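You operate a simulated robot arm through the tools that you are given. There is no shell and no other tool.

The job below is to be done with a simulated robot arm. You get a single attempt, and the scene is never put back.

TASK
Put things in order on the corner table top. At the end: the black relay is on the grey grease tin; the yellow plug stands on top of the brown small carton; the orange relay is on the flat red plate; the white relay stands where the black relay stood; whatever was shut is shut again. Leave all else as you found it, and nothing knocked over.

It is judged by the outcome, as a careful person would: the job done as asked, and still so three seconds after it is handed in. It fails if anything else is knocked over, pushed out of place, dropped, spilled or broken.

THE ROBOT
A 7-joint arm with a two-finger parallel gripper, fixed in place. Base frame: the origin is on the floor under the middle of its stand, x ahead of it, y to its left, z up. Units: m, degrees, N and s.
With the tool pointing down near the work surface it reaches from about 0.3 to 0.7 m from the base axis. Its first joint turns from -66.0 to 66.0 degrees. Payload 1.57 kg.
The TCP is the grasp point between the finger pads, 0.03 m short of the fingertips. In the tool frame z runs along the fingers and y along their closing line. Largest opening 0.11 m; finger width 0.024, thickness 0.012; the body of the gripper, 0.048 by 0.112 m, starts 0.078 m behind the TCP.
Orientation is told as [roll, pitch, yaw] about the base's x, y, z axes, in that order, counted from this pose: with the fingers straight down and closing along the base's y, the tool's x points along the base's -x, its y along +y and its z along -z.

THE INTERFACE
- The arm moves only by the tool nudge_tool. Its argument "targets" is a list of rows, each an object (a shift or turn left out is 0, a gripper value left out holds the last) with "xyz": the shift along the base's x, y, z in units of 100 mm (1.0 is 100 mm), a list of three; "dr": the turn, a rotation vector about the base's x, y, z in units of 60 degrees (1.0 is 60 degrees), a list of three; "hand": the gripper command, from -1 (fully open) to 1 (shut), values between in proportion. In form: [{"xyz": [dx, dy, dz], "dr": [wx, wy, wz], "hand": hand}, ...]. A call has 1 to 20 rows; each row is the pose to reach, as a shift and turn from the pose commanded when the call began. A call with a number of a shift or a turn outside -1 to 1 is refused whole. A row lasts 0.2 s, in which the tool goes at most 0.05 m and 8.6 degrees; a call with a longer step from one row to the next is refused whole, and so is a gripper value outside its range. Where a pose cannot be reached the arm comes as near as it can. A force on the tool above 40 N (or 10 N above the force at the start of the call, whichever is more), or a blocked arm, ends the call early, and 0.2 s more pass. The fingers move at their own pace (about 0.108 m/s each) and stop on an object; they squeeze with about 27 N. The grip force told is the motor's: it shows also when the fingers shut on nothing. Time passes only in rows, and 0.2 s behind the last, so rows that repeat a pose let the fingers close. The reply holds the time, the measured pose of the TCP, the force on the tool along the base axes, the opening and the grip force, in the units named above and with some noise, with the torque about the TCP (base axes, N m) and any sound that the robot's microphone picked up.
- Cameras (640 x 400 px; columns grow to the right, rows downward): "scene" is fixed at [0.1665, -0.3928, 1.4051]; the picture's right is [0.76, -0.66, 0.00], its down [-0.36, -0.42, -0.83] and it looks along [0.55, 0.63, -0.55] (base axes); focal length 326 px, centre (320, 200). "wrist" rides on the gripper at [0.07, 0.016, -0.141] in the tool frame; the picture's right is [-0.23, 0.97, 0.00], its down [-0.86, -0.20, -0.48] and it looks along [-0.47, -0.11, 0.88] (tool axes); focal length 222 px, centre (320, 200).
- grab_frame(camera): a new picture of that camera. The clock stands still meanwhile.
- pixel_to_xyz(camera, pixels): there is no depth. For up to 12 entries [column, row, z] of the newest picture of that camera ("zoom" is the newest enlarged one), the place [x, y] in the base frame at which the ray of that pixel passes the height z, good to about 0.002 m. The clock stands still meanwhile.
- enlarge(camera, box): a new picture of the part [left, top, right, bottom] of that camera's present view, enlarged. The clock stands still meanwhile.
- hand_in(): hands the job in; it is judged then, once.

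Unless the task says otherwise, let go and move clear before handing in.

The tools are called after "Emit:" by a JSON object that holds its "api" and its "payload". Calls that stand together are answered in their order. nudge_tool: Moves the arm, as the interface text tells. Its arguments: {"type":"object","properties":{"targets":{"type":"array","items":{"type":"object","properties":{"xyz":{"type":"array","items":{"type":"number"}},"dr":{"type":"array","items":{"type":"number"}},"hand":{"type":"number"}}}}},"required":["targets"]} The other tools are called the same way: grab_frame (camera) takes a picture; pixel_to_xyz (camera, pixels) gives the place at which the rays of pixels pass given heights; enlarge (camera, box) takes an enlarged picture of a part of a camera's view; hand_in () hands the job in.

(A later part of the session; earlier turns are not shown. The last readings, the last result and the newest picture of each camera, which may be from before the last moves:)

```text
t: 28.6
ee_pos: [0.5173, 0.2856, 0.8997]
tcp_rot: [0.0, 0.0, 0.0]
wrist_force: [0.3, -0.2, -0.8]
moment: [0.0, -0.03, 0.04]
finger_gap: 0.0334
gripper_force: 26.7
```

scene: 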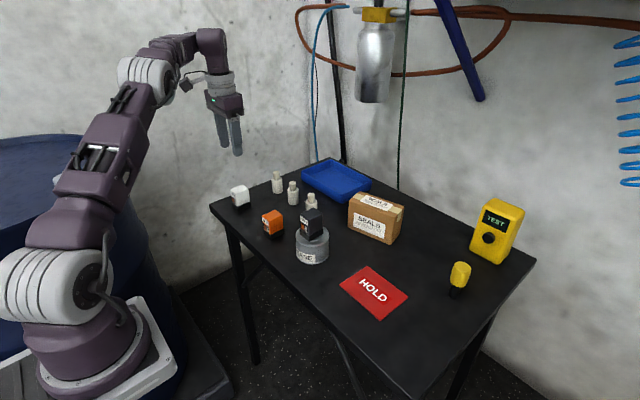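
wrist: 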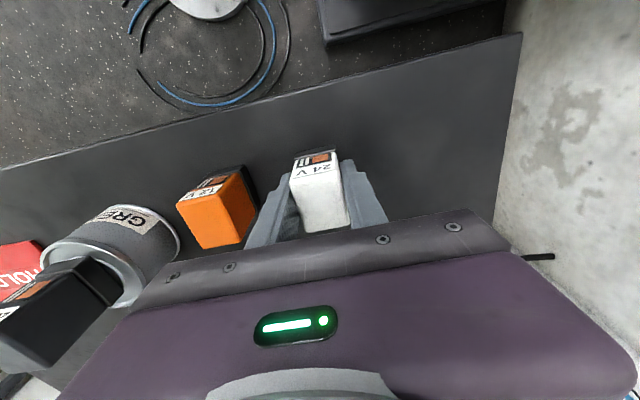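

Emit:
{"api": "nudge_tool", "payload": {"targets": [{"xyz": [0, 0, -0.005]}, {"xyz": [0, 0, -0.005]}]}}

```text
t: 29.2
ee_pos: [0.517, 0.286, 0.8993]
tcp_rot: [0.1, 0.0, 0.1]
wrist_force: [-1.2, 0.2, -1.7]
moment: [0.01, 0.01, -0.04]
finger_gap: 0.0333
gripper_force: 27.5
```

Still about -1 N (the relay's weight); I'll continue in 0.5 mm steps.

Emit:
{"api": "nudge_tool", "payload": {"targets": [{"xyz": [0, 0, -0.005]}, {"xyz": [0, 0, -0.005]}]}}

Emit:
{"api": "nudge_tool", "payload": {"targets": [{"xyz": [0, 0, -0.005]}, {"xyz": [0, 0, -0.005]}]}}

Emit:
{"api": "enlarge", "payload": {"camera": "scene", "box": [220, 170, 300, 240]}}

```text
t: 29.8
ee_pos: [0.5176, 0.2843, 0.8991]
tcp_rot: [0.0, 0.1, 0.0]
wrist_force: [0.9, 0.2, -1.2]
moment: [-0.01, 0.02, 0.01]
finger_gap: 0.0335
gripper_force: 27.3
```

```text
t: 30.4
ee_pos: [0.5174, 0.2856, 0.8995]
tcp_rot: [0.0, 0.0, 0.0]
wrist_force: [-0.1, -0.8, -0.8]
moment: [0.03, -0.04, 0.0]
finger_gap: 0.0338
gripper_force: 27.2
```

```text
5.71 times, centred on (260, 205) of scene
```

zoom: 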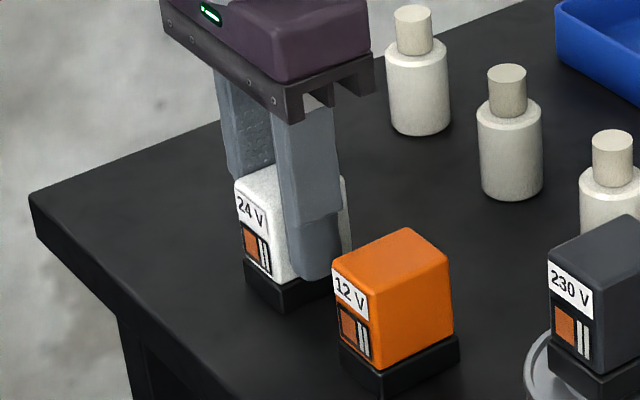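

The relay appears practically on the table (shadow closing at zoom (285,310)) but the force shows no contact yet. I'll go down another 1 mm in steps.

Emit:
{"api": "nudge_tool", "payload": {"targets": [{"xyz": [0, 0, -0.01]}, {"xyz": [0, 0, -0.01]}]}}

```text
t: 31.0
ee_pos: [0.5167, 0.2856, 0.8991]
tcp_rot: [0.1, 0.0, 0.0]
wrist_force: [-6.4, -2.8, 19.3]
moment: [-0.16, 0.31, 0.01]
finger_gap: 0.0336
gripper_force: 26.8
```

Contact: 19 N at commanded z 0.897. I'll back off 1 mm and open.

Emit:
{"api": "nudge_tool", "payload": {"targets": [{"xyz": [0, 0, 0.01]}, {"xyz": [0, 0, 0.01]}]}}

Emit:
{"api": "nudge_tool", "payload": {"targets": [{"xyz": [0, 0, 0], "hand": 0.25}, {"xyz": [0, 0, 0], "hand": 0.1}, {"xyz": [0, 0, 0], "hand": -0.1}, {"xyz": [0, 0, 0], "hand": -0.1}]}}

Emit:
{"api": "grab_frame", "payload": {"camera": "wrist"}}

```text
t: 31.6
ee_pos: [0.517, 0.2852, 0.8983]
tcp_rot: [0.1, -0.1, 0.0]
wrist_force: [-2.6, -2.3, 13.6]
moment: [-0.12, 0.15, 0.01]
finger_gap: 0.0335
gripper_force: 26.8
```

```text
t: 32.6
ee_pos: [0.5169, 0.2844, 0.8985]
tcp_rot: [0.0, 0.1, 0.0]
wrist_force: [-0.7, 0.0, 1.0]
moment: [-0.02, 0.03, 0.02]
finger_gap: 0.0605
gripper_force: 0.0
```

```text
taken
```

wrist: 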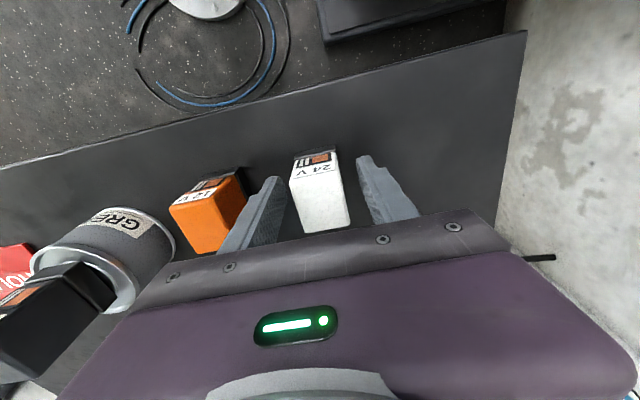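

The white relay stands free at the old black place. I'll rise and move over the orange relay at (0.519, 0.202).

Emit:
{"api": "nudge_tool", "payload": {"targets": [{"xyz": [0, 0, 0.2]}, {"xyz": [0, 0, 0.5]}, {"xyz": [0, 0, 0.8]}, {"xyz": [0, 0, 1.0]}]}}

Emit:
{"api": "nudge_tool", "payload": {"targets": [{"xyz": [0, -0.2, 0.2]}, {"xyz": [0, -0.5, 0.5]}, {"xyz": [0.01, -0.83, 0.62]}, {"xyz": [0.01, -0.83, 0.62]}]}}

Emit:
{"api": "grab_frame", "payload": {"camera": "wrist"}}

Emit:
{"api": "grab_frame", "payload": {"camera": "scene"}}

Emit:
{"api": "enlarge", "payload": {"camera": "wrist", "box": [240, 80, 420, 220]}}

```text
t: 33.6
ee_pos: [0.5165, 0.2851, 0.9981]
tcp_rot: [0.0, 0.1, 0.0]
wrist_force: [0.1, -0.4, -0.2]
moment: [-0.02, 0.0, 0.01]
finger_gap: 0.0602
gripper_force: 0.2
```

```text
t: 34.6
ee_pos: [0.5204, 0.2021, 1.0617]
tcp_rot: [0.0, 0.0, 0.0]
wrist_force: [-0.5, -0.1, 0.3]
moment: [-0.03, -0.02, 0.0]
finger_gap: 0.0607
gripper_force: 0.1
```

```text
taken
```

wrist: 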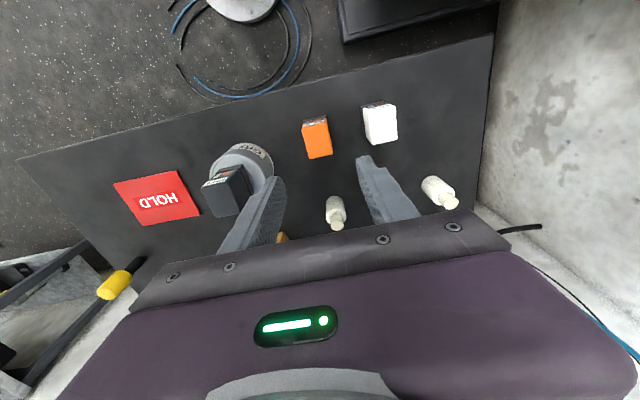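

```text
taken
```

scene: 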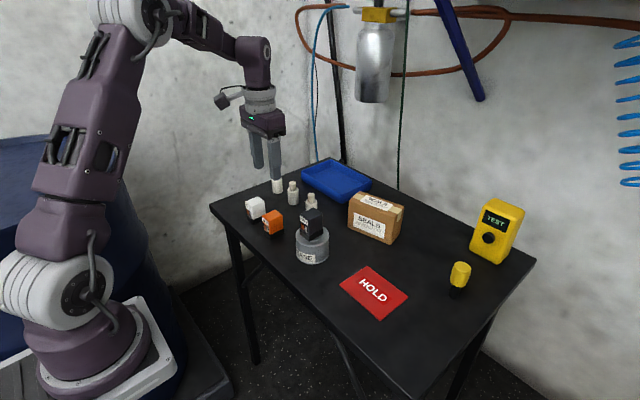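

```text
2.86 times, centred on (330, 150) of wrist
```

zoom: 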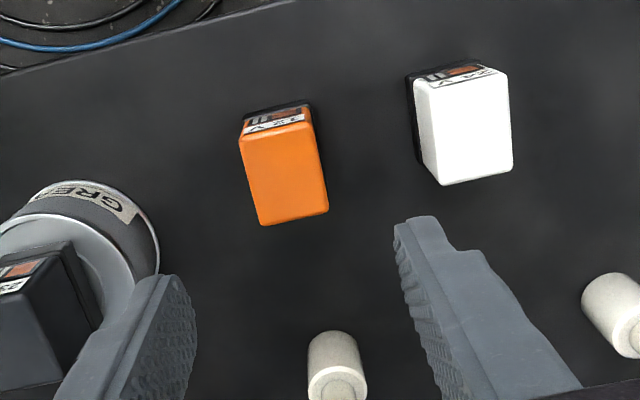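

The orange top is at zoom (240,138)-(328,212), the white one now stands two places in, beside it. I'll measure both.

Emit:
{"api": "pixel_to_xyz", "payload": {"camera": "zoom", "pixels": [[240, 139, 0.914], [312, 122, 0.914], [328, 211, 0.914], [261, 225, 0.914], [414, 82, 0.914], [506, 72, 0.914], [512, 168, 0.914], [440, 185, 0.914]]}}

```text
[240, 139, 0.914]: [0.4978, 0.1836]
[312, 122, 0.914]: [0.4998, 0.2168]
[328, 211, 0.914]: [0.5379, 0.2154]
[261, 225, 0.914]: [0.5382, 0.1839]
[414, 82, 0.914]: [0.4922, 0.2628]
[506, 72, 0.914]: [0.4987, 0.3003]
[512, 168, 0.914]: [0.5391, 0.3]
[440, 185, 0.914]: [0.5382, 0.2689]
```

Orange centre (0.5185, 0.200); white centre (0.518, 0.285), just where black stood. I'll shift 2 mm and descend on the orange relay.

Emit:
{"api": "nudge_tool", "payload": {"targets": [{"xyz": [-0.005, -0.02, -0.3]}, {"xyz": [-0.005, -0.02, -0.6]}, {"xyz": [-0.005, -0.02, -0.9]}, {"xyz": [-0.005, -0.02, -1.0]}]}}

Emit:
{"api": "nudge_tool", "payload": {"targets": [{"xyz": [0, 0, -0.2]}, {"xyz": [0, 0, -0.4]}, {"xyz": [0, 0, -0.6]}, {"xyz": [0, 0, -0.6]}]}}

Emit:
{"api": "grab_frame", "payload": {"camera": "wrist"}}

```text
t: 35.6
ee_pos: [0.518, 0.2003, 0.9608]
tcp_rot: [0.0, 0.0, 0.0]
wrist_force: [0.1, -0.1, 0.4]
moment: [0.03, 0.01, 0.0]
finger_gap: 0.0607
gripper_force: 0.0
```

```text
t: 36.6
ee_pos: [0.5176, 0.2003, 0.9012]
tcp_rot: [0.1, 0.0, 0.0]
wrist_force: [-0.5, 0.5, 0.0]
moment: [-0.03, 0.03, -0.04]
finger_gap: 0.0605
gripper_force: 0.1
```

```text
taken
```

wrist: 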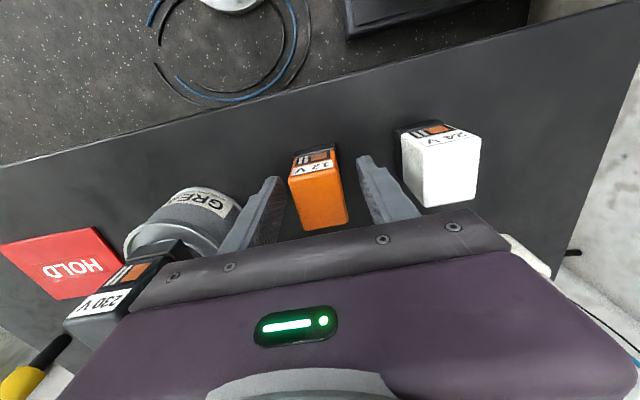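

The orange relay is centred between the fingers. I'll close and lift it.

Emit:
{"api": "nudge_tool", "payload": {"targets": [{"xyz": [0, 0, 0], "hand": 1}, {"xyz": [0, 0, 0], "hand": 1}, {"xyz": [0, 0, 0], "hand": 1}, {"xyz": [0, 0, 0], "hand": 1}]}}

Emit:
{"api": "nudge_tool", "payload": {"targets": [{"xyz": [0, 0, 0.05]}, {"xyz": [0, 0, 0.1]}, {"xyz": [0, 0, 0.25]}, {"xyz": [0, 0, 0.5]}, {"xyz": [0, 0, 0.75]}, {"xyz": [0, 0, 1.0]}]}}

Emit:
{"api": "nudge_tool", "payload": {"targets": [{"xyz": [0, 0, 0.25]}, {"xyz": [0, 0, 0.5]}, {"xyz": [0, 0, 0.7]}, {"xyz": [0, 0, 0.7]}]}}

Emit:
{"api": "grab_frame", "payload": {"camera": "wrist"}}

Emit:
{"api": "grab_frame", "payload": {"camera": "scene"}}

```text
t: 37.6
ee_pos: [0.5185, 0.1998, 0.9002]
tcp_rot: [0.0, 0.0, 0.0]
wrist_force: [0.1, -0.6, 0.4]
moment: [0.01, -0.01, 0.0]
finger_gap: 0.0334
gripper_force: 26.7
```

```text
t: 39.0
ee_pos: [0.5173, 0.2011, 1.0009]
tcp_rot: [0.0, -0.1, 0.0]
wrist_force: [0.2, 0.1, -0.3]
moment: [-0.03, 0.0, 0.04]
finger_gap: 0.0338
gripper_force: 26.8
```

```text
t: 40.0
ee_pos: [0.5185, 0.2028, 1.0712]
tcp_rot: [0.0, 0.0, -0.1]
wrist_force: [-0.3, 0.0, -0.7]
moment: [-0.01, 0.01, 0.02]
finger_gap: 0.0335
gripper_force: 27.6
```

```text
taken
```

wrist: 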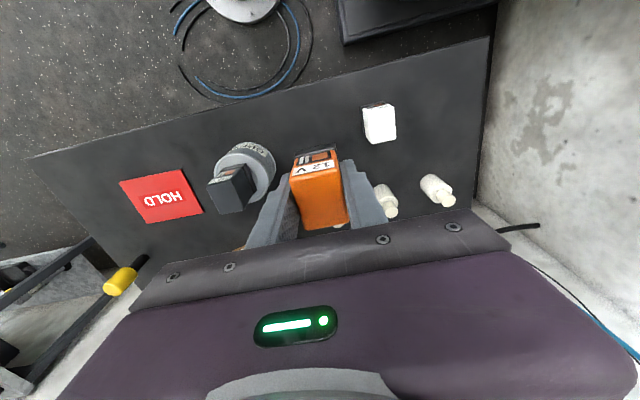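

```text
taken
```

scene: 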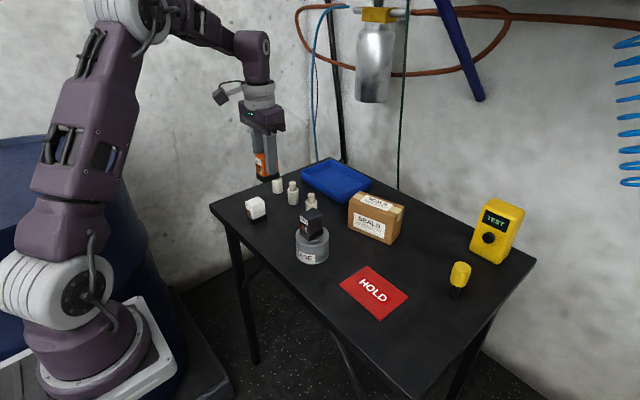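

The orange relay is held upright, its bottom at about 1.02, clear of the black relay's top at 0.974. I'll carry it across to the red plate near (0.568, -0.105).

Emit:
{"api": "nudge_tool", "payload": {"targets": [{"xyz": [0, -0.25, 0.05]}, {"xyz": [0, -0.5, 0.1]}, {"xyz": [0, -0.75, 0.1]}, {"xyz": [0, -1.0, 0.1]}]}}

Emit:
{"api": "nudge_tool", "payload": {"targets": [{"xyz": [0, -0.25, 0]}, {"xyz": [0, -0.5, 0]}, {"xyz": [0, -0.75, 0]}, {"xyz": [0, -1.0, 0]}]}}

Emit:
{"api": "nudge_tool", "payload": {"targets": [{"xyz": [0.12, -0.25, 0]}, {"xyz": [0.25, -0.5, 0]}, {"xyz": [0.38, -0.75, 0]}, {"xyz": [0.49, -1.0, 0]}, {"xyz": [0.49, -1.0, 0]}]}}

Emit:
{"api": "grab_frame", "payload": {"camera": "wrist"}}

Emit:
{"api": "grab_frame", "payload": {"camera": "scene"}}

```text
t: 41.0
ee_pos: [0.5171, 0.0991, 1.0789]
tcp_rot: [0.1, 0.0, 0.1]
wrist_force: [0.4, 0.3, -0.9]
moment: [0.03, -0.01, 0.0]
finger_gap: 0.0335
gripper_force: 27.0
```

```text
t: 42.0
ee_pos: [0.5173, -0.0007, 1.0791]
tcp_rot: [0.0, -0.1, 0.0]
wrist_force: [-0.2, 0.2, 0.6]
moment: [0.03, 0.0, 0.02]
finger_gap: 0.0335
gripper_force: 27.0
```

```text
t: 43.2
ee_pos: [0.5655, -0.0998, 1.0804]
tcp_rot: [0.0, 0.0, 0.0]
wrist_force: [0.1, -0.8, -2.0]
moment: [0.0, -0.01, -0.01]
finger_gap: 0.0332
gripper_force: 26.7
```

```text
taken
```

wrist: 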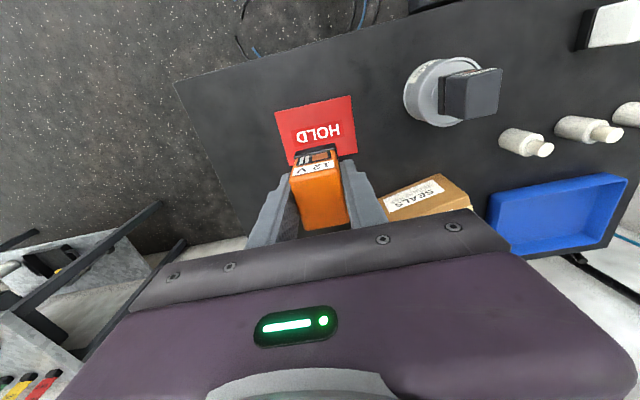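

```text
taken
```

scene: 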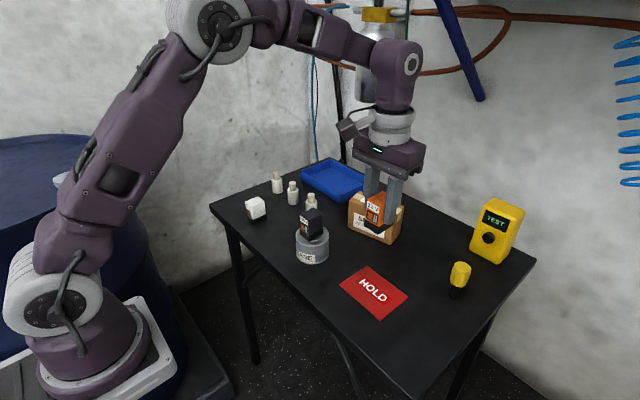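

The plate's front corners are visible at wrist (275,112) and (350,95), with (356,153) at the back right. I'll check the plate centre before lowering.

Emit:
{"api": "pixel_to_xyz", "payload": {"camera": "wrist", "pixels": [[275.5, 112, 0.852], [350, 95, 0.852], [356.5, 153, 0.852], [289, 165, 0.852]]}}

Emit:
{"api": "pixel_to_xyz", "payload": {"camera": "scene", "pixels": [[339.8, 285.2, 0.852], [367.4, 266, 0.852], [408.2, 297.2, 0.852], [379.8, 320.4, 0.852]]}}

```text
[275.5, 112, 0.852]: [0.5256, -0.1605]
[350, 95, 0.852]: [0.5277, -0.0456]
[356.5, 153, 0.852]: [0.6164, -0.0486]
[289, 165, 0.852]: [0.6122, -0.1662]
```

```text
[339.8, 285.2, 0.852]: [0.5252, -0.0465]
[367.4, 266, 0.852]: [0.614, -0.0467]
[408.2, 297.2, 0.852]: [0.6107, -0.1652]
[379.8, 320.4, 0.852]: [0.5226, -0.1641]
```

Plate centre is (0.569, -0.105). I'll shift 5 mm in -y and lower to about 1 cm above the plate.

Emit:
{"api": "nudge_tool", "payload": {"targets": [{"xyz": [0.015, -0.05, -0.2]}, {"xyz": [0.015, -0.05, -0.5]}, {"xyz": [0.015, -0.05, -0.8]}, {"xyz": [0.015, -0.05, -1.0]}]}}

Emit:
{"api": "nudge_tool", "payload": {"targets": [{"xyz": [0, 0, -0.2]}, {"xyz": [0, 0, -0.4]}, {"xyz": [0, 0, -0.6]}, {"xyz": [0, 0, -0.68]}, {"xyz": [0, 0, -0.68]}]}}

Emit:
{"api": "grab_frame", "payload": {"camera": "wrist"}}

Emit:
{"api": "enlarge", "payload": {"camera": "scene", "box": [320, 200, 430, 330]}}

```text
t: 44.2
ee_pos: [0.5695, -0.1034, 0.9814]
tcp_rot: [0.0, 0.0, 0.0]
wrist_force: [-0.3, 0.1, -0.2]
moment: [0.01, -0.01, -0.03]
finger_gap: 0.0333
gripper_force: 26.9
```

```text
t: 45.4
ee_pos: [0.5669, -0.1041, 0.9128]
tcp_rot: [0.0, 0.1, 0.0]
wrist_force: [0.3, -1.2, -1.0]
moment: [-0.03, -0.03, 0.06]
finger_gap: 0.0334
gripper_force: 26.9
```

```text
taken
```

wrist: 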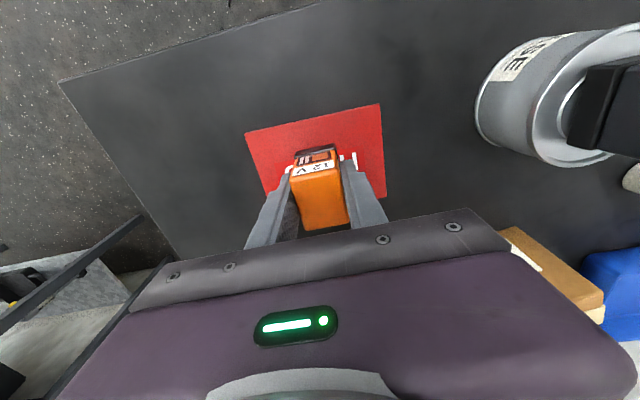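

```text
3.08 times, centred on (375, 265) of scene
```

zoom: 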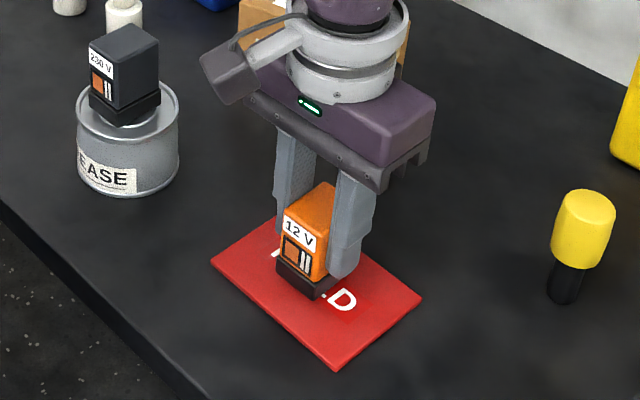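

The orange relay is over the plate middle (zoom (305,280)), about 8-10 mm up. I'll lower gently.

Emit:
{"api": "nudge_tool", "payload": {"targets": [{"xyz": [0, 0, -0.02]}, {"xyz": [0, 0, -0.05]}, {"xyz": [0, 0, -0.05]}]}}

Emit:
{"api": "nudge_tool", "payload": {"targets": [{"xyz": [0, 0, -0.01]}, {"xyz": [0, 0, -0.02]}, {"xyz": [0, 0, -0.02]}]}}

```text
t: 46.2
ee_pos: [0.5677, -0.105, 0.9072]
tcp_rot: [0.0, 0.0, 0.0]
wrist_force: [-0.1, 0.3, -0.6]
moment: [0.01, -0.04, -0.03]
finger_gap: 0.0332
gripper_force: 26.4
```

```text
t: 47.0
ee_pos: [0.5682, -0.1043, 0.9061]
tcp_rot: [0.0, 0.0, 0.0]
wrist_force: [-1.0, 0.9, 2.4]
moment: [0.01, 0.03, 0.02]
finger_gap: 0.0335
gripper_force: 27.2
```

First touch: the force went from -1 to +2.4 N at commanded 0.905. Another 0.5 mm to confirm.

Emit:
{"api": "nudge_tool", "payload": {"targets": [{"xyz": [0, 0, -0.005]}, {"xyz": [0, 0, -0.005]}]}}

```text
t: 47.6
ee_pos: [0.568, -0.1044, 0.9063]
tcp_rot: [0.0, -0.2, -0.1]
wrist_force: [-2.6, 1.2, 13.7]
moment: [0.05, 0.17, 0.01]
finger_gap: 0.0336
gripper_force: 27.5
```

Contact confirmed at 13.7 N. I'll back off 0.5 mm, open, and rise.

Emit:
{"api": "nudge_tool", "payload": {"targets": [{"xyz": [0, 0, 0.005]}, {"xyz": [0, 0, 0.005], "hand": 0.25}, {"xyz": [0, 0, 0.005], "hand": 0.1}, {"xyz": [0, 0, 0.005], "hand": -0.1}, {"xyz": [0, 0, 0.005], "hand": -0.1}]}}

Emit:
{"api": "enlarge", "payload": {"camera": "scene", "box": [320, 200, 430, 330]}}

```text
t: 48.8
ee_pos: [0.5677, -0.1043, 0.9065]
tcp_rot: [0.0, -0.1, -0.1]
wrist_force: [0.6, -0.5, 0.1]
moment: [-0.03, 0.0, -0.02]
finger_gap: 0.0605
gripper_force: 0.1
```

```text
3.08 times, centred on (375, 265) of scene
```

zoom: 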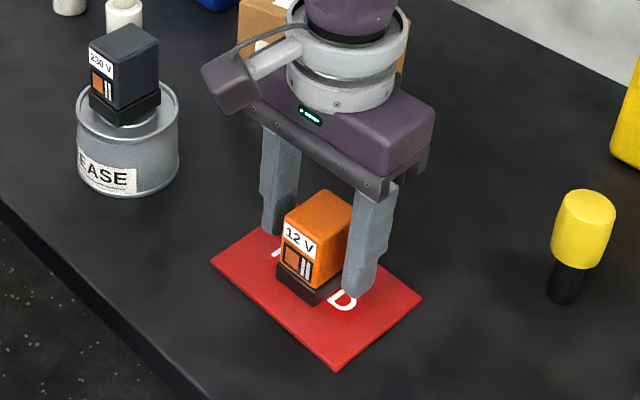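

The orange relay stands free on the plate. I'll rise straight up and then go toward the yellow plug, checking how far the arm reaches.

Emit:
{"api": "nudge_tool", "payload": {"targets": [{"xyz": [0, 0, 0.2]}, {"xyz": [0, 0, 0.5]}, {"xyz": [0, 0, 0.8]}, {"xyz": [0, 0, 1.0]}]}}

Emit:
{"api": "nudge_tool", "payload": {"targets": [{"xyz": [0.1, -0.25, 0.2]}, {"xyz": [0.2, -0.5, 0.4]}, {"xyz": [0.3, -0.8, 0.5]}, {"xyz": [0.4, -1.0, 0.5]}, {"xyz": [0.4, -1.0, 0.5]}]}}

Emit:
{"api": "grab_frame", "payload": {"camera": "wrist"}}

Emit:
{"api": "grab_frame", "payload": {"camera": "scene"}}

Emit:
{"api": "pixel_to_xyz", "payload": {"camera": "scene", "pixels": [[469.5, 251.5, 0.85], [498, 264.7, 0.85], [508, 248, 0.85], [330, 158, 0.85]]}}

```text
t: 49.8
ee_pos: [0.567, -0.104, 1.0053]
tcp_rot: [0.1, 0.0, 0.0]
wrist_force: [0.2, 0.1, 0.7]
moment: [-0.02, -0.01, -0.04]
finger_gap: 0.0604
gripper_force: 0.0
```

```text
t: 51.0
ee_pos: [0.6089, -0.2052, 1.0544]
tcp_rot: [0.0, 0.0, 0.1]
wrist_force: [0.6, 1.1, -0.7]
moment: [-0.05, -0.05, 0.0]
finger_gap: 0.0605
gripper_force: 0.2
```

```text
taken
```

wrist: 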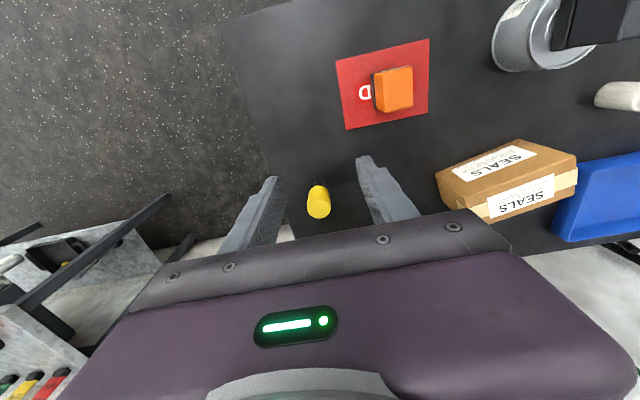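

```text
taken
```

scene: 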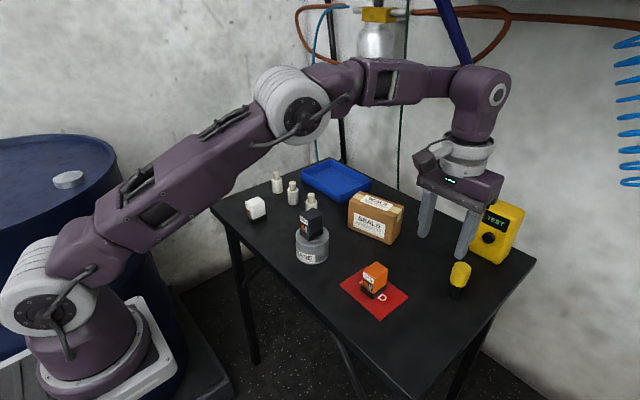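

```text
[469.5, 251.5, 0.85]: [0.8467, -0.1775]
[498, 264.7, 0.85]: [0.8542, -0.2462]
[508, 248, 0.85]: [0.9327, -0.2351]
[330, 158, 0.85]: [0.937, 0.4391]
```

The plug is visible at wrist (318,202) between the fingers' view; the tester sits well back at x ≥ 0.846. I'll enlarge to locate the plug accurately.

Emit:
{"api": "enlarge", "payload": {"camera": "wrist", "box": [270, 150, 370, 230]}}

Emit:
{"api": "pixel_to_xyz", "payload": {"camera": "wrist", "pixels": [[318, 207, 0.933], [307, 207, 0.933], [330.5, 207, 0.933], [318, 219, 0.933], [319, 180, 0.85]]}}

```text
5.00 times, centred on (320, 190) of wrist
```

zoom: 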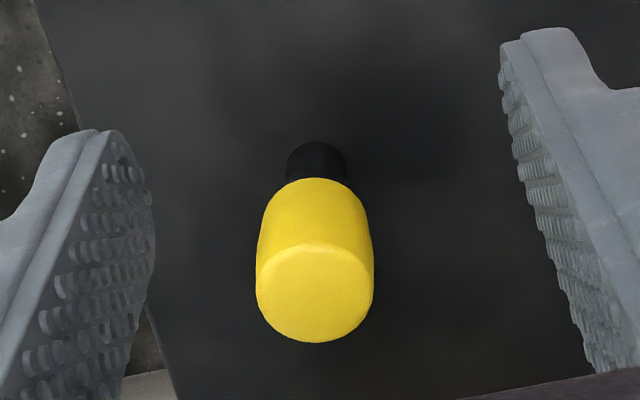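

```text
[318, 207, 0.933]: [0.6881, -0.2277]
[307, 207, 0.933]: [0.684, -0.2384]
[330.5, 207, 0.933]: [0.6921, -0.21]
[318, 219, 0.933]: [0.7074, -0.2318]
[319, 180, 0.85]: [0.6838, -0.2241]
```

In the zoom, the cap top is an ellipse centred at (315,292), the round foot shows at (317,165). I'll convert these.

Emit:
{"api": "pixel_to_xyz", "payload": {"camera": "zoom", "pixels": [[315, 292, 0.925], [315, 292, 0.933], [315, 292, 0.94], [256, 288, 0.933], [373, 288, 0.933], [315, 243, 0.933], [315, 342, 0.933], [317, 141, 0.848], [287, 165, 0.848], [347, 165, 0.848]]}}

```text
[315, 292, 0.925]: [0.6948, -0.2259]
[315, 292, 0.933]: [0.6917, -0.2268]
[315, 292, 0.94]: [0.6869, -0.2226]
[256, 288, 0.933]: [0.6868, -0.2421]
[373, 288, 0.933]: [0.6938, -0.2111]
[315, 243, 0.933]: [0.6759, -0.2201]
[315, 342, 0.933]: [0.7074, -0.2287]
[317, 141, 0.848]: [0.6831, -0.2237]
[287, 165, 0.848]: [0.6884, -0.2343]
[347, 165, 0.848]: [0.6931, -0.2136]
```

The plug axis is at (0.692, -0.2255), cap diameter 0.032, top 0.933. I'll move above it at TCP z ≈ 1.02 and compare measured to commanded position.

Emit:
{"api": "nudge_tool", "payload": {"targets": [{"xyz": [0.25, -0.06, -0.1]}, {"xyz": [0.5, -0.12, -0.2]}, {"xyz": [0.75, -0.18, -0.3]}, {"xyz": [0.83, -0.205, -0.35]}, {"xyz": [0.83, -0.205, -0.35]}, {"xyz": [0.83, -0.205, -0.35]}]}}

Emit:
{"api": "grab_frame", "payload": {"camera": "wrist"}}

Emit:
{"api": "grab_frame", "payload": {"camera": "scene"}}

```text
t: 52.4
ee_pos: [0.6407, -0.2106, 1.0183]
tcp_rot: [0.0, 0.0, 0.0]
wrist_force: [0.0, -0.3, -0.2]
moment: [-0.01, 0.0, 0.0]
finger_gap: 0.0604
gripper_force: 0.1
out of reach, approached as far as the arm can: row 2, 3, 4, 5, 6
```

```text
taken
```

wrist: 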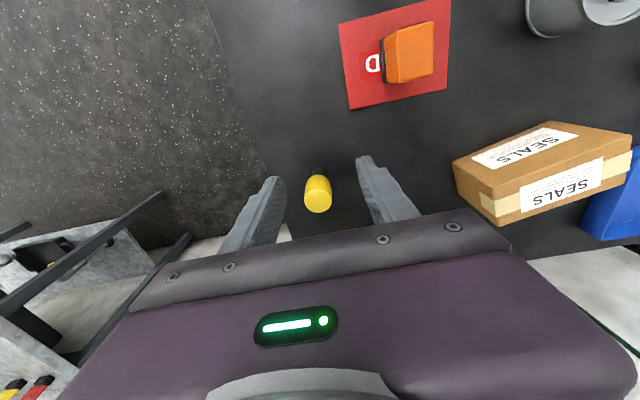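

```text
taken
```

scene: 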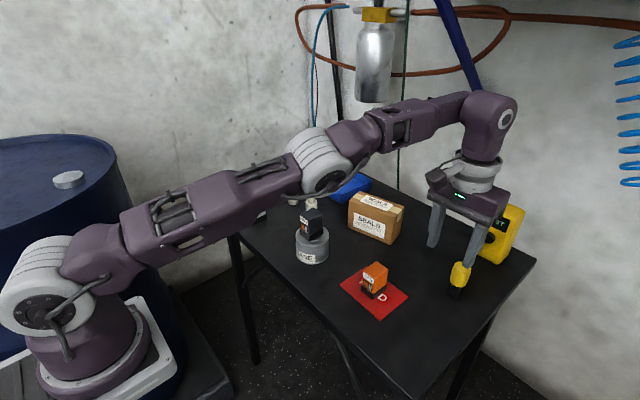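

The arm stops at r ≈ 0.675 with the tool vertical, so the plug (r ≈ 0.728) is out of vertical reach. I'll tilt the tool 20° about -y (fingers pointing outward, closing line still along y), which keeps the plug upright in the pads, and rise a little meanwhile.

Emit:
{"api": "nudge_tool", "payload": {"targets": [{"xyz": [0, 0, 0.05], "dr": [0, -0.085, 0]}, {"xyz": [0, 0, 0.1], "dr": [0, -0.17, 0]}, {"xyz": [0, 0, 0.1], "dr": [0, -0.255, 0]}, {"xyz": [0, 0, 0.1], "dr": [0, -0.333, 0]}, {"xyz": [0, 0, 0.1], "dr": [0, -0.333, 0]}]}}

Emit:
{"api": "grab_frame", "payload": {"camera": "wrist"}}

Emit:
{"api": "grab_frame", "payload": {"camera": "scene"}}

```text
t: 53.6
ee_pos: [0.6403, -0.2106, 1.0281]
tcp_rot: [-0.1, -20.1, 0.0]
wrist_force: [-0.3, 0.2, -0.2]
moment: [-0.03, -0.01, -0.01]
finger_gap: 0.0607
gripper_force: 0.1
```

```text
taken
```

wrist: 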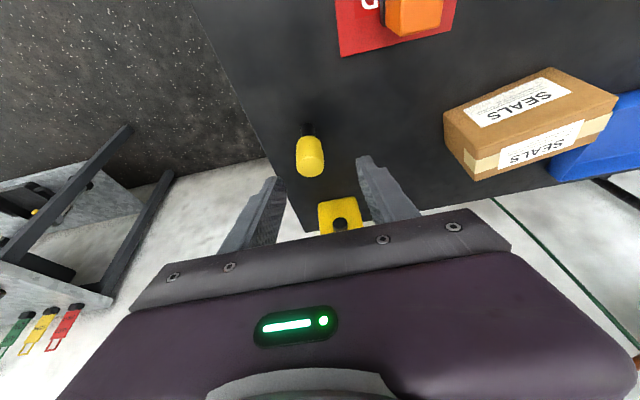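

```text
taken
```

scene: 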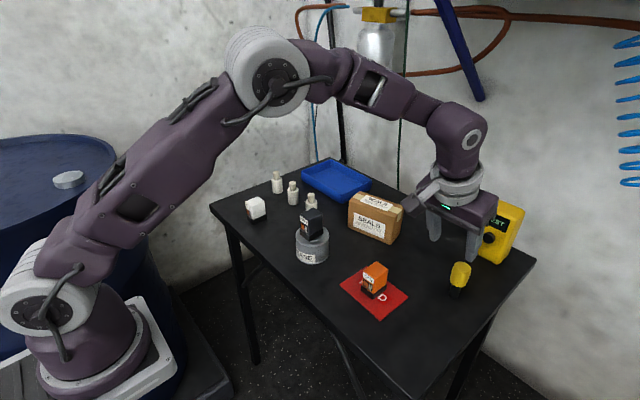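

With the 20° tilt the arm has slack again; the plug is at wrist (310,155). I'll move over it and re-measure.

Emit:
{"api": "nudge_tool", "payload": {"targets": [{"xyz": [0.2, -0.05, 0]}, {"xyz": [0.4, -0.1, 0]}, {"xyz": [0.515, -0.15, 0]}, {"xyz": [0.515, -0.15, 0]}, {"xyz": [0.515, -0.15, 0]}]}}

Emit:
{"api": "grab_frame", "payload": {"camera": "wrist"}}

Emit:
{"api": "enlarge", "payload": {"camera": "wrist", "box": [250, 100, 390, 220]}}

```text
t: 54.8
ee_pos: [0.6924, -0.2238, 1.0284]
tcp_rot: [-0.1, -20.0, -0.1]
wrist_force: [-0.3, -0.8, -0.5]
moment: [0.02, 0.02, 0.03]
finger_gap: 0.0605
gripper_force: 0.1
```

```text
taken
```

wrist: 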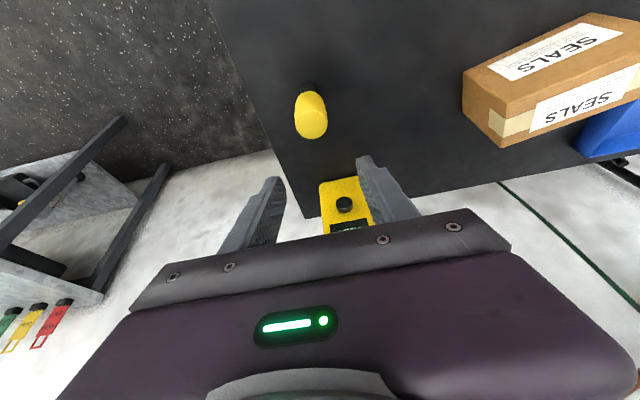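

```text
3.33 times, centred on (320, 160) of wrist
```

zoom: 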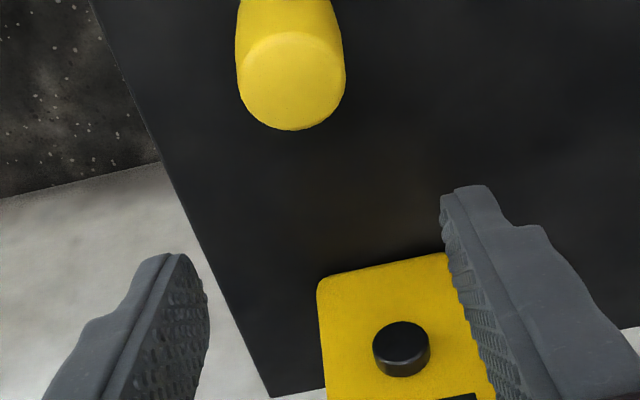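

The tool reached (0.692, -0.224, 1.028). The cap top is centred at zoom (291,81); I'll check its coordinates with the tilted camera.

Emit:
{"api": "pixel_to_xyz", "payload": {"camera": "zoom", "pixels": [[291, 81, 0.925], [291, 81, 0.933], [291, 81, 0.94], [237, 85, 0.933], [345, 75, 0.933], [291, 32, 0.933], [291, 130, 0.933]]}}

```text
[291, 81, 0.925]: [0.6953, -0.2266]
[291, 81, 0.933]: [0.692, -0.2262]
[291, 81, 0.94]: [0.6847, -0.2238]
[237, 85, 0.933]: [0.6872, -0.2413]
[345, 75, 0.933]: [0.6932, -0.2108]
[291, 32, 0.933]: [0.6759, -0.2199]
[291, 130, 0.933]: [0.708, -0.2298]
```

The plug axis is confirmed at (0.692, -0.226). I'll descend vertically, in two stages with a look between.

Emit:
{"api": "nudge_tool", "payload": {"targets": [{"xyz": [0, 0, -0.2]}, {"xyz": [0, 0, -0.4]}, {"xyz": [0, 0, -0.6]}, {"xyz": [0, 0, -0.7]}, {"xyz": [0, 0, -0.7]}]}}

Emit:
{"api": "grab_frame", "payload": {"camera": "wrist"}}

Emit:
{"api": "enlarge", "payload": {"camera": "scene", "box": [410, 180, 520, 310]}}

```text
t: 56.0
ee_pos: [0.6916, -0.2242, 0.959]
tcp_rot: [-0.1, -20.0, 0.1]
wrist_force: [-0.1, -0.3, 0.2]
moment: [0.0, 0.01, 0.02]
finger_gap: 0.0607
gripper_force: 0.2
```

```text
taken
```

wrist: 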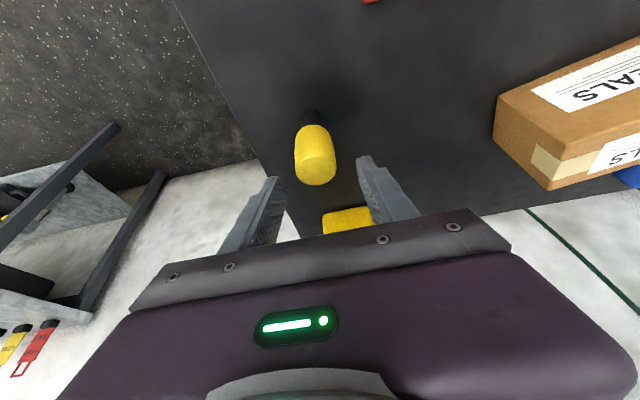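

```text
3.08 times, centred on (465, 245) of scene
```

zoom: 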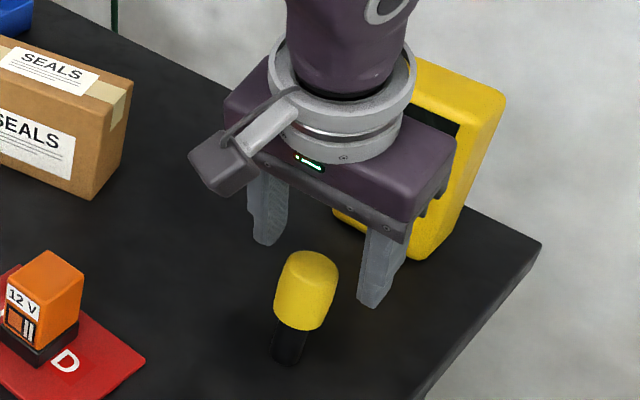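

Cap is between the fingers' paths with the tester well behind. I'll descend the last 48 mm to TCP z ≈ 0.91.

Emit:
{"api": "nudge_tool", "payload": {"targets": [{"xyz": [0, 0, -0.15]}, {"xyz": [0, 0, -0.3]}, {"xyz": [0, 0, -0.42]}, {"xyz": [0, 0, -0.48]}, {"xyz": [0, 0, -0.48]}]}}

Emit:
{"api": "grab_frame", "payload": {"camera": "wrist"}}

Emit:
{"api": "enlarge", "payload": {"camera": "scene", "box": [410, 200, 520, 310]}}

```text
t: 57.2
ee_pos: [0.6913, -0.2245, 0.9089]
tcp_rot: [-0.1, -20.0, 0.0]
wrist_force: [0.1, -0.4, 0.5]
moment: [-0.02, -0.01, 0.0]
finger_gap: 0.0602
gripper_force: 0.1
```

```text
taken
```

wrist: 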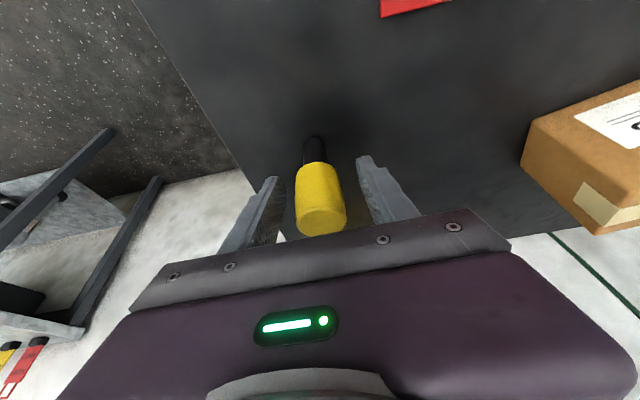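

```text
3.64 times, centred on (465, 255) of scene
```

zoom: 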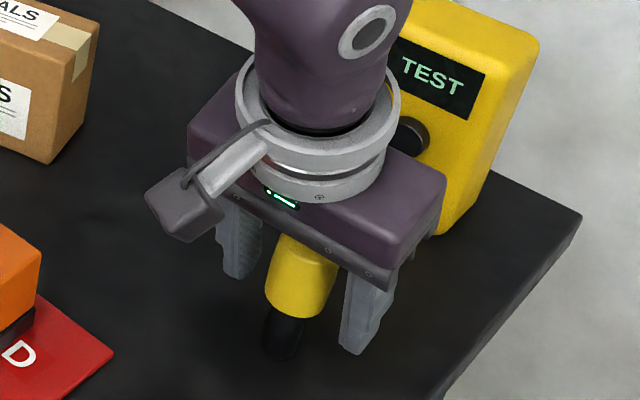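

The cap is centred between the pads (wrist (320,195)). I'll close and hold.

Emit:
{"api": "nudge_tool", "payload": {"targets": [{"xyz": [0, 0, 0], "hand": 0.3}, {"xyz": [0, 0, 0], "hand": 1}, {"xyz": [0, 0, 0], "hand": 1}, {"xyz": [0, 0, 0], "hand": 1}, {"xyz": [0, 0, 0], "hand": 1}]}}

Emit:
{"api": "grab_frame", "payload": {"camera": "wrist"}}

Emit:
{"api": "enlarge", "payload": {"camera": "scene", "box": [410, 200, 520, 310]}}

```text
t: 58.4
ee_pos: [0.6925, -0.2236, 0.9094]
tcp_rot: [0.0, -20.1, 0.1]
wrist_force: [0.2, 0.4, -0.6]
moment: [-0.01, -0.01, -0.01]
finger_gap: 0.0318
gripper_force: 26.9
```

```text
taken
```

wrist: 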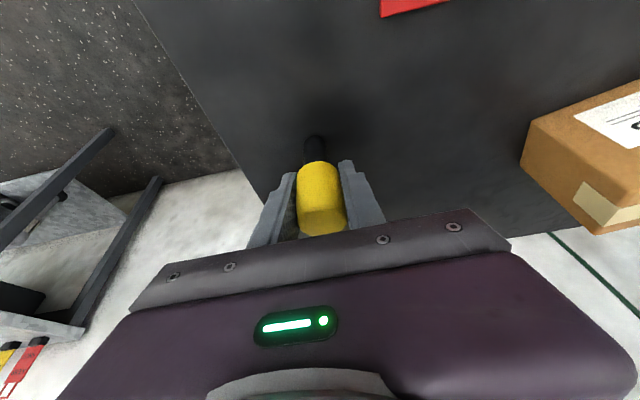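

```text
3.64 times, centred on (465, 255) of scene
```

zoom: 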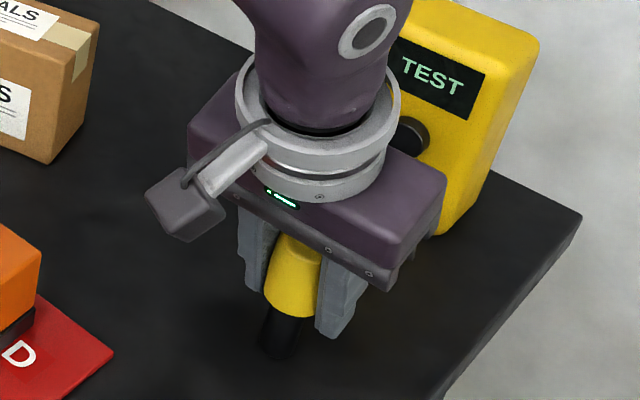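

The plug is gripped (0.0318 m, 27 N) and still upright. I'll lift slowly and check for slip.

Emit:
{"api": "nudge_tool", "payload": {"targets": [{"xyz": [0, 0, 0.03]}, {"xyz": [0, 0, 0.08]}, {"xyz": [0, 0, 0.2]}, {"xyz": [0, 0, 0.35]}, {"xyz": [0, 0, 0.5]}, {"xyz": [0, 0, 0.5]}]}}

Emit:
{"api": "grab_frame", "payload": {"camera": "wrist"}}

Emit:
{"api": "enlarge", "payload": {"camera": "scene", "box": [410, 180, 520, 310]}}

```text
t: 59.8
ee_pos: [0.6893, -0.2237, 0.9608]
tcp_rot: [0.0, -20.0, 0.1]
wrist_force: [-0.1, 0.0, -2.0]
moment: [0.04, 0.04, -0.01]
finger_gap: 0.0319
gripper_force: 27.0
```

```text
taken
```

wrist: 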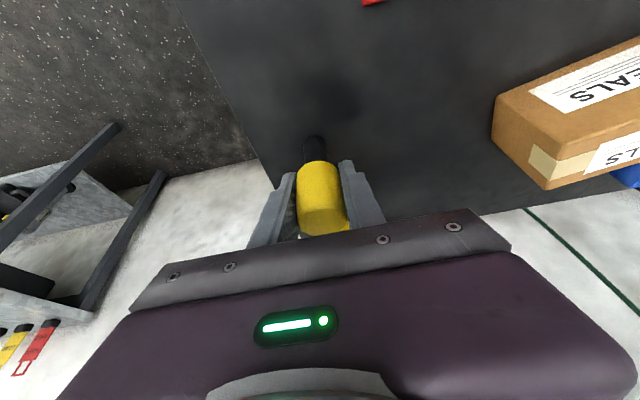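

```text
3.08 times, centred on (465, 245) of scene
```

zoom: 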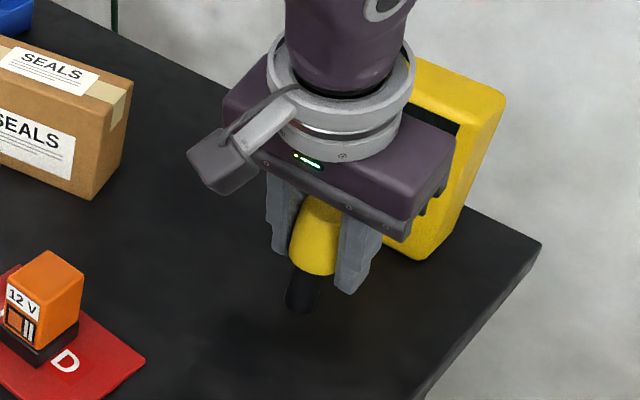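

The plug lifted without slipping (same place in the wrist view). I'll raise it to z ≈ 1.06, pulling in a bit, and carry it across toward the carton.

Emit:
{"api": "nudge_tool", "payload": {"targets": [{"xyz": [-0.1, 0.1, 0.25]}, {"xyz": [-0.2, 0.2, 0.5]}, {"xyz": [-0.3, 0.35, 0.75]}, {"xyz": [-0.4, 0.5, 1.0]}, {"xyz": [-0.4, 0.5, 1.0]}]}}

Emit:
{"api": "nudge_tool", "payload": {"targets": [{"xyz": [0, 0.25, 0]}, {"xyz": [0, 0.5, 0]}, {"xyz": [0, 0.75, 0]}, {"xyz": [0, 1.0, 0]}]}}

Emit:
{"api": "nudge_tool", "payload": {"targets": [{"xyz": [0.1, 0.25, 0]}, {"xyz": [0.2, 0.5, 0]}, {"xyz": [0.3, 0.75, 0]}, {"xyz": [0.4, 1.0, 0]}, {"xyz": [0.4, 1.0, 0]}]}}

Emit:
{"api": "grab_frame", "payload": {"camera": "wrist"}}

Emit:
{"api": "grab_frame", "payload": {"camera": "scene"}}

```text
t: 61.0
ee_pos: [0.6509, -0.174, 1.0609]
tcp_rot: [0.0, -20.1, 0.0]
wrist_force: [0.5, 0.4, -1.0]
moment: [0.02, 0.0, -0.01]
finger_gap: 0.032
gripper_force: 27.1
```

```text
t: 62.0
ee_pos: [0.6514, -0.074, 1.0607]
tcp_rot: [0.0, -20.1, 0.1]
wrist_force: [0.6, -0.6, -0.3]
moment: [-0.01, 0.02, -0.02]
finger_gap: 0.0319
gripper_force: 27.4
```

```text
t: 63.2
ee_pos: [0.6916, 0.0259, 1.0611]
tcp_rot: [0.0, -19.9, 0.0]
wrist_force: [0.2, -0.7, -1.0]
moment: [0.0, 0.02, 0.03]
finger_gap: 0.0319
gripper_force: 27.2
```

```text
taken
```

wrist: 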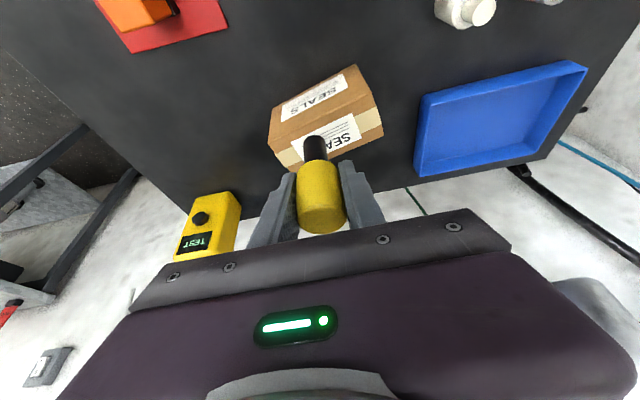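

```text
taken
```

scene: 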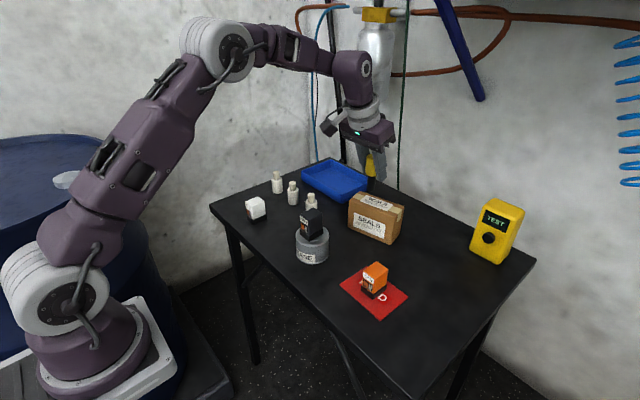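

All looks good in the scene picture; the carton is in full wrist view around (325,115). I'll enlarge to measure its top corners from here.

Emit:
{"api": "enlarge", "payload": {"camera": "wrist", "box": [250, 55, 400, 180]}}

```text
3.20 times, centred on (325, 118) of wrist
```

zoom: 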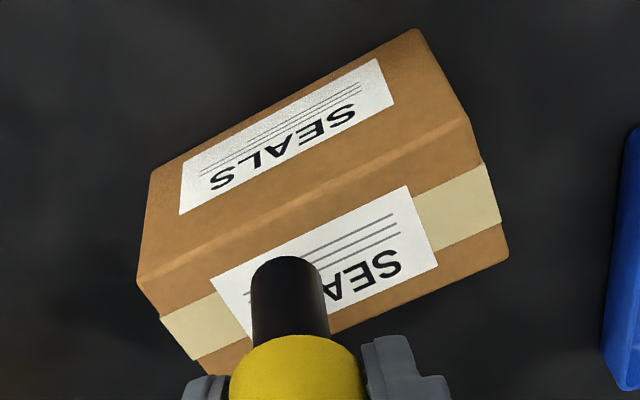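

The carton's top face has front corners at zoom (137,285) and (468,118), back corners at (508,255) and about (207,377). I'll convert at z 0.94.

Emit:
{"api": "pixel_to_xyz", "payload": {"camera": "zoom", "pixels": [[137, 285, 0.94], [468, 118, 0.94], [508, 255, 0.94], [207, 377, 0.94], [150, 170, 0.85], [415, 28, 0.85], [137, 285, 0.935], [468, 118, 0.935]]}}

```text
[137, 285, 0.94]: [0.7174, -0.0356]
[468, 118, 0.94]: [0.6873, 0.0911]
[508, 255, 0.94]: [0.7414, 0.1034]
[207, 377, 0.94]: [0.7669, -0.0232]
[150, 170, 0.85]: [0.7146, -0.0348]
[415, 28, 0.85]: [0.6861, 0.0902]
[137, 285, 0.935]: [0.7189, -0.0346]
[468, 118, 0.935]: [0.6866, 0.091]
```

Carton centre is (0.726, 0.034), top at 0.94. I'll move the plug over it and lower to about 1 cm above the top.

Emit:
{"api": "nudge_tool", "payload": {"targets": [{"xyz": [0.15, 0.05, 0]}, {"xyz": [0.34, 0.096, 0]}, {"xyz": [0.34, 0.096, 0]}, {"xyz": [0.34, 0.096, -0.15]}, {"xyz": [0.34, 0.096, -0.3]}, {"xyz": [0.34, 0.096, -0.45]}, {"xyz": [0.34, 0.096, -0.45]}]}}

Emit:
{"api": "grab_frame", "payload": {"camera": "wrist"}}

Emit:
{"api": "enlarge", "payload": {"camera": "scene", "box": [330, 140, 430, 250]}}

```text
t: 64.8
ee_pos: [0.7243, 0.0362, 1.0153]
tcp_rot: [0.0, -20.1, -0.1]
wrist_force: [-0.3, -0.2, -1.3]
moment: [0.01, 0.0, 0.0]
finger_gap: 0.0316
gripper_force: 27.4
```

```text
taken
```

wrist: 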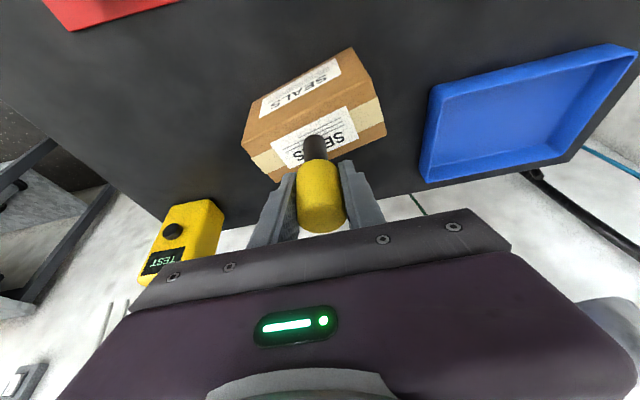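

```text
3.64 times, centred on (380, 195) of scene
```

zoom: 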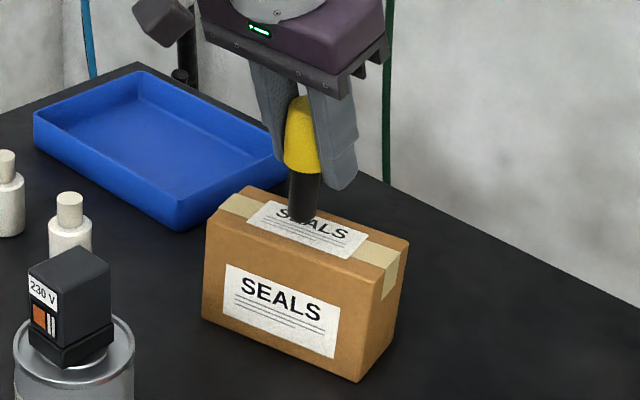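

The plug foot hovers over the middle of the carton's label, about 1 cm up (zoom (303,218)). I'll lower gently with force checks.

Emit:
{"api": "nudge_tool", "payload": {"targets": [{"xyz": [0, 0, -0.03]}, {"xyz": [0, 0, -0.06]}, {"xyz": [0, 0, -0.08]}, {"xyz": [0, 0, -0.08]}]}}

Emit:
{"api": "nudge_tool", "payload": {"targets": [{"xyz": [0, 0, -0.01]}, {"xyz": [0, 0, -0.02]}, {"xyz": [0, 0, -0.02]}]}}

Emit:
{"api": "enlarge", "payload": {"camera": "scene", "box": [340, 160, 420, 250]}}

```text
t: 65.8
ee_pos: [0.726, 0.0362, 1.0075]
tcp_rot: [0.0, -20.0, 0.0]
wrist_force: [0.5, -1.0, 0.1]
moment: [0.05, 0.03, 0.01]
finger_gap: 0.0318
gripper_force: 27.2
```

```text
t: 66.6
ee_pos: [0.7253, 0.0352, 1.0063]
tcp_rot: [0.0, -20.1, 0.0]
wrist_force: [-0.1, -0.2, 0.3]
moment: [0.01, 0.02, 0.03]
finger_gap: 0.0316
gripper_force: 26.3
```

```text
4.44 times, centred on (380, 205) of scene
```

zoom: 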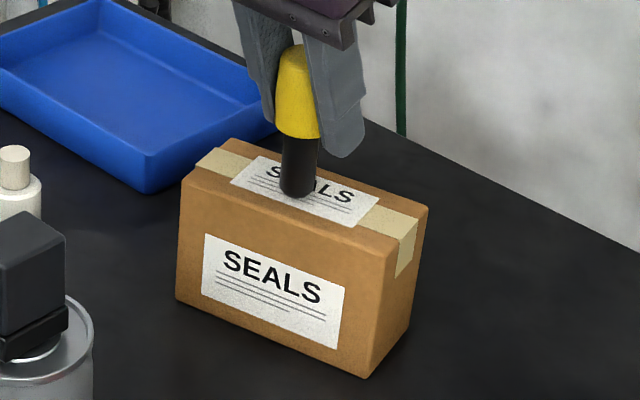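

No clear contact at commanded 1.005. I'll continue in 0.5-1 mm steps.

Emit:
{"api": "nudge_tool", "payload": {"targets": [{"xyz": [0, 0, -0.01]}, {"xyz": [0, 0, -0.01]}]}}

Emit:
{"api": "nudge_tool", "payload": {"targets": [{"xyz": [0, 0, -0.005]}, {"xyz": [0, 0, -0.005]}]}}

```text
t: 67.2
ee_pos: [0.7252, 0.0361, 1.0044]
tcp_rot: [0.0, -19.9, -0.1]
wrist_force: [0.3, 1.0, -1.0]
moment: [-0.01, 0.0, 0.0]
finger_gap: 0.0314
gripper_force: 26.7
```

```text
t: 67.8
ee_pos: [0.7258, 0.035, 1.0036]
tcp_rot: [0.0, -20.0, 0.1]
wrist_force: [-0.2, -0.1, -1.2]
moment: [0.02, 0.0, 0.02]
finger_gap: 0.0314
gripper_force: 27.6
```

Emit:
{"api": "nudge_tool", "payload": {"targets": [{"xyz": [0, 0, -0.005]}, {"xyz": [0, 0, -0.01]}, {"xyz": [0, 0, -0.01]}]}}

Emit:
{"api": "nudge_tool", "payload": {"targets": [{"xyz": [0, 0, -0.005]}, {"xyz": [0, 0, -0.005]}]}}

```text
t: 68.6
ee_pos: [0.725, 0.0352, 1.0037]
tcp_rot: [0.0, -20.1, 0.0]
wrist_force: [-0.2, -0.5, -0.2]
moment: [0.01, 0.02, 0.02]
finger_gap: 0.0317
gripper_force: 26.7
```

```text
t: 69.2
ee_pos: [0.7251, 0.0354, 1.0039]
tcp_rot: [0.0, -20.1, 0.0]
wrist_force: [-2.0, -1.0, 7.6]
moment: [-0.07, 0.13, -0.01]
finger_gap: 0.0315
gripper_force: 27.7
```

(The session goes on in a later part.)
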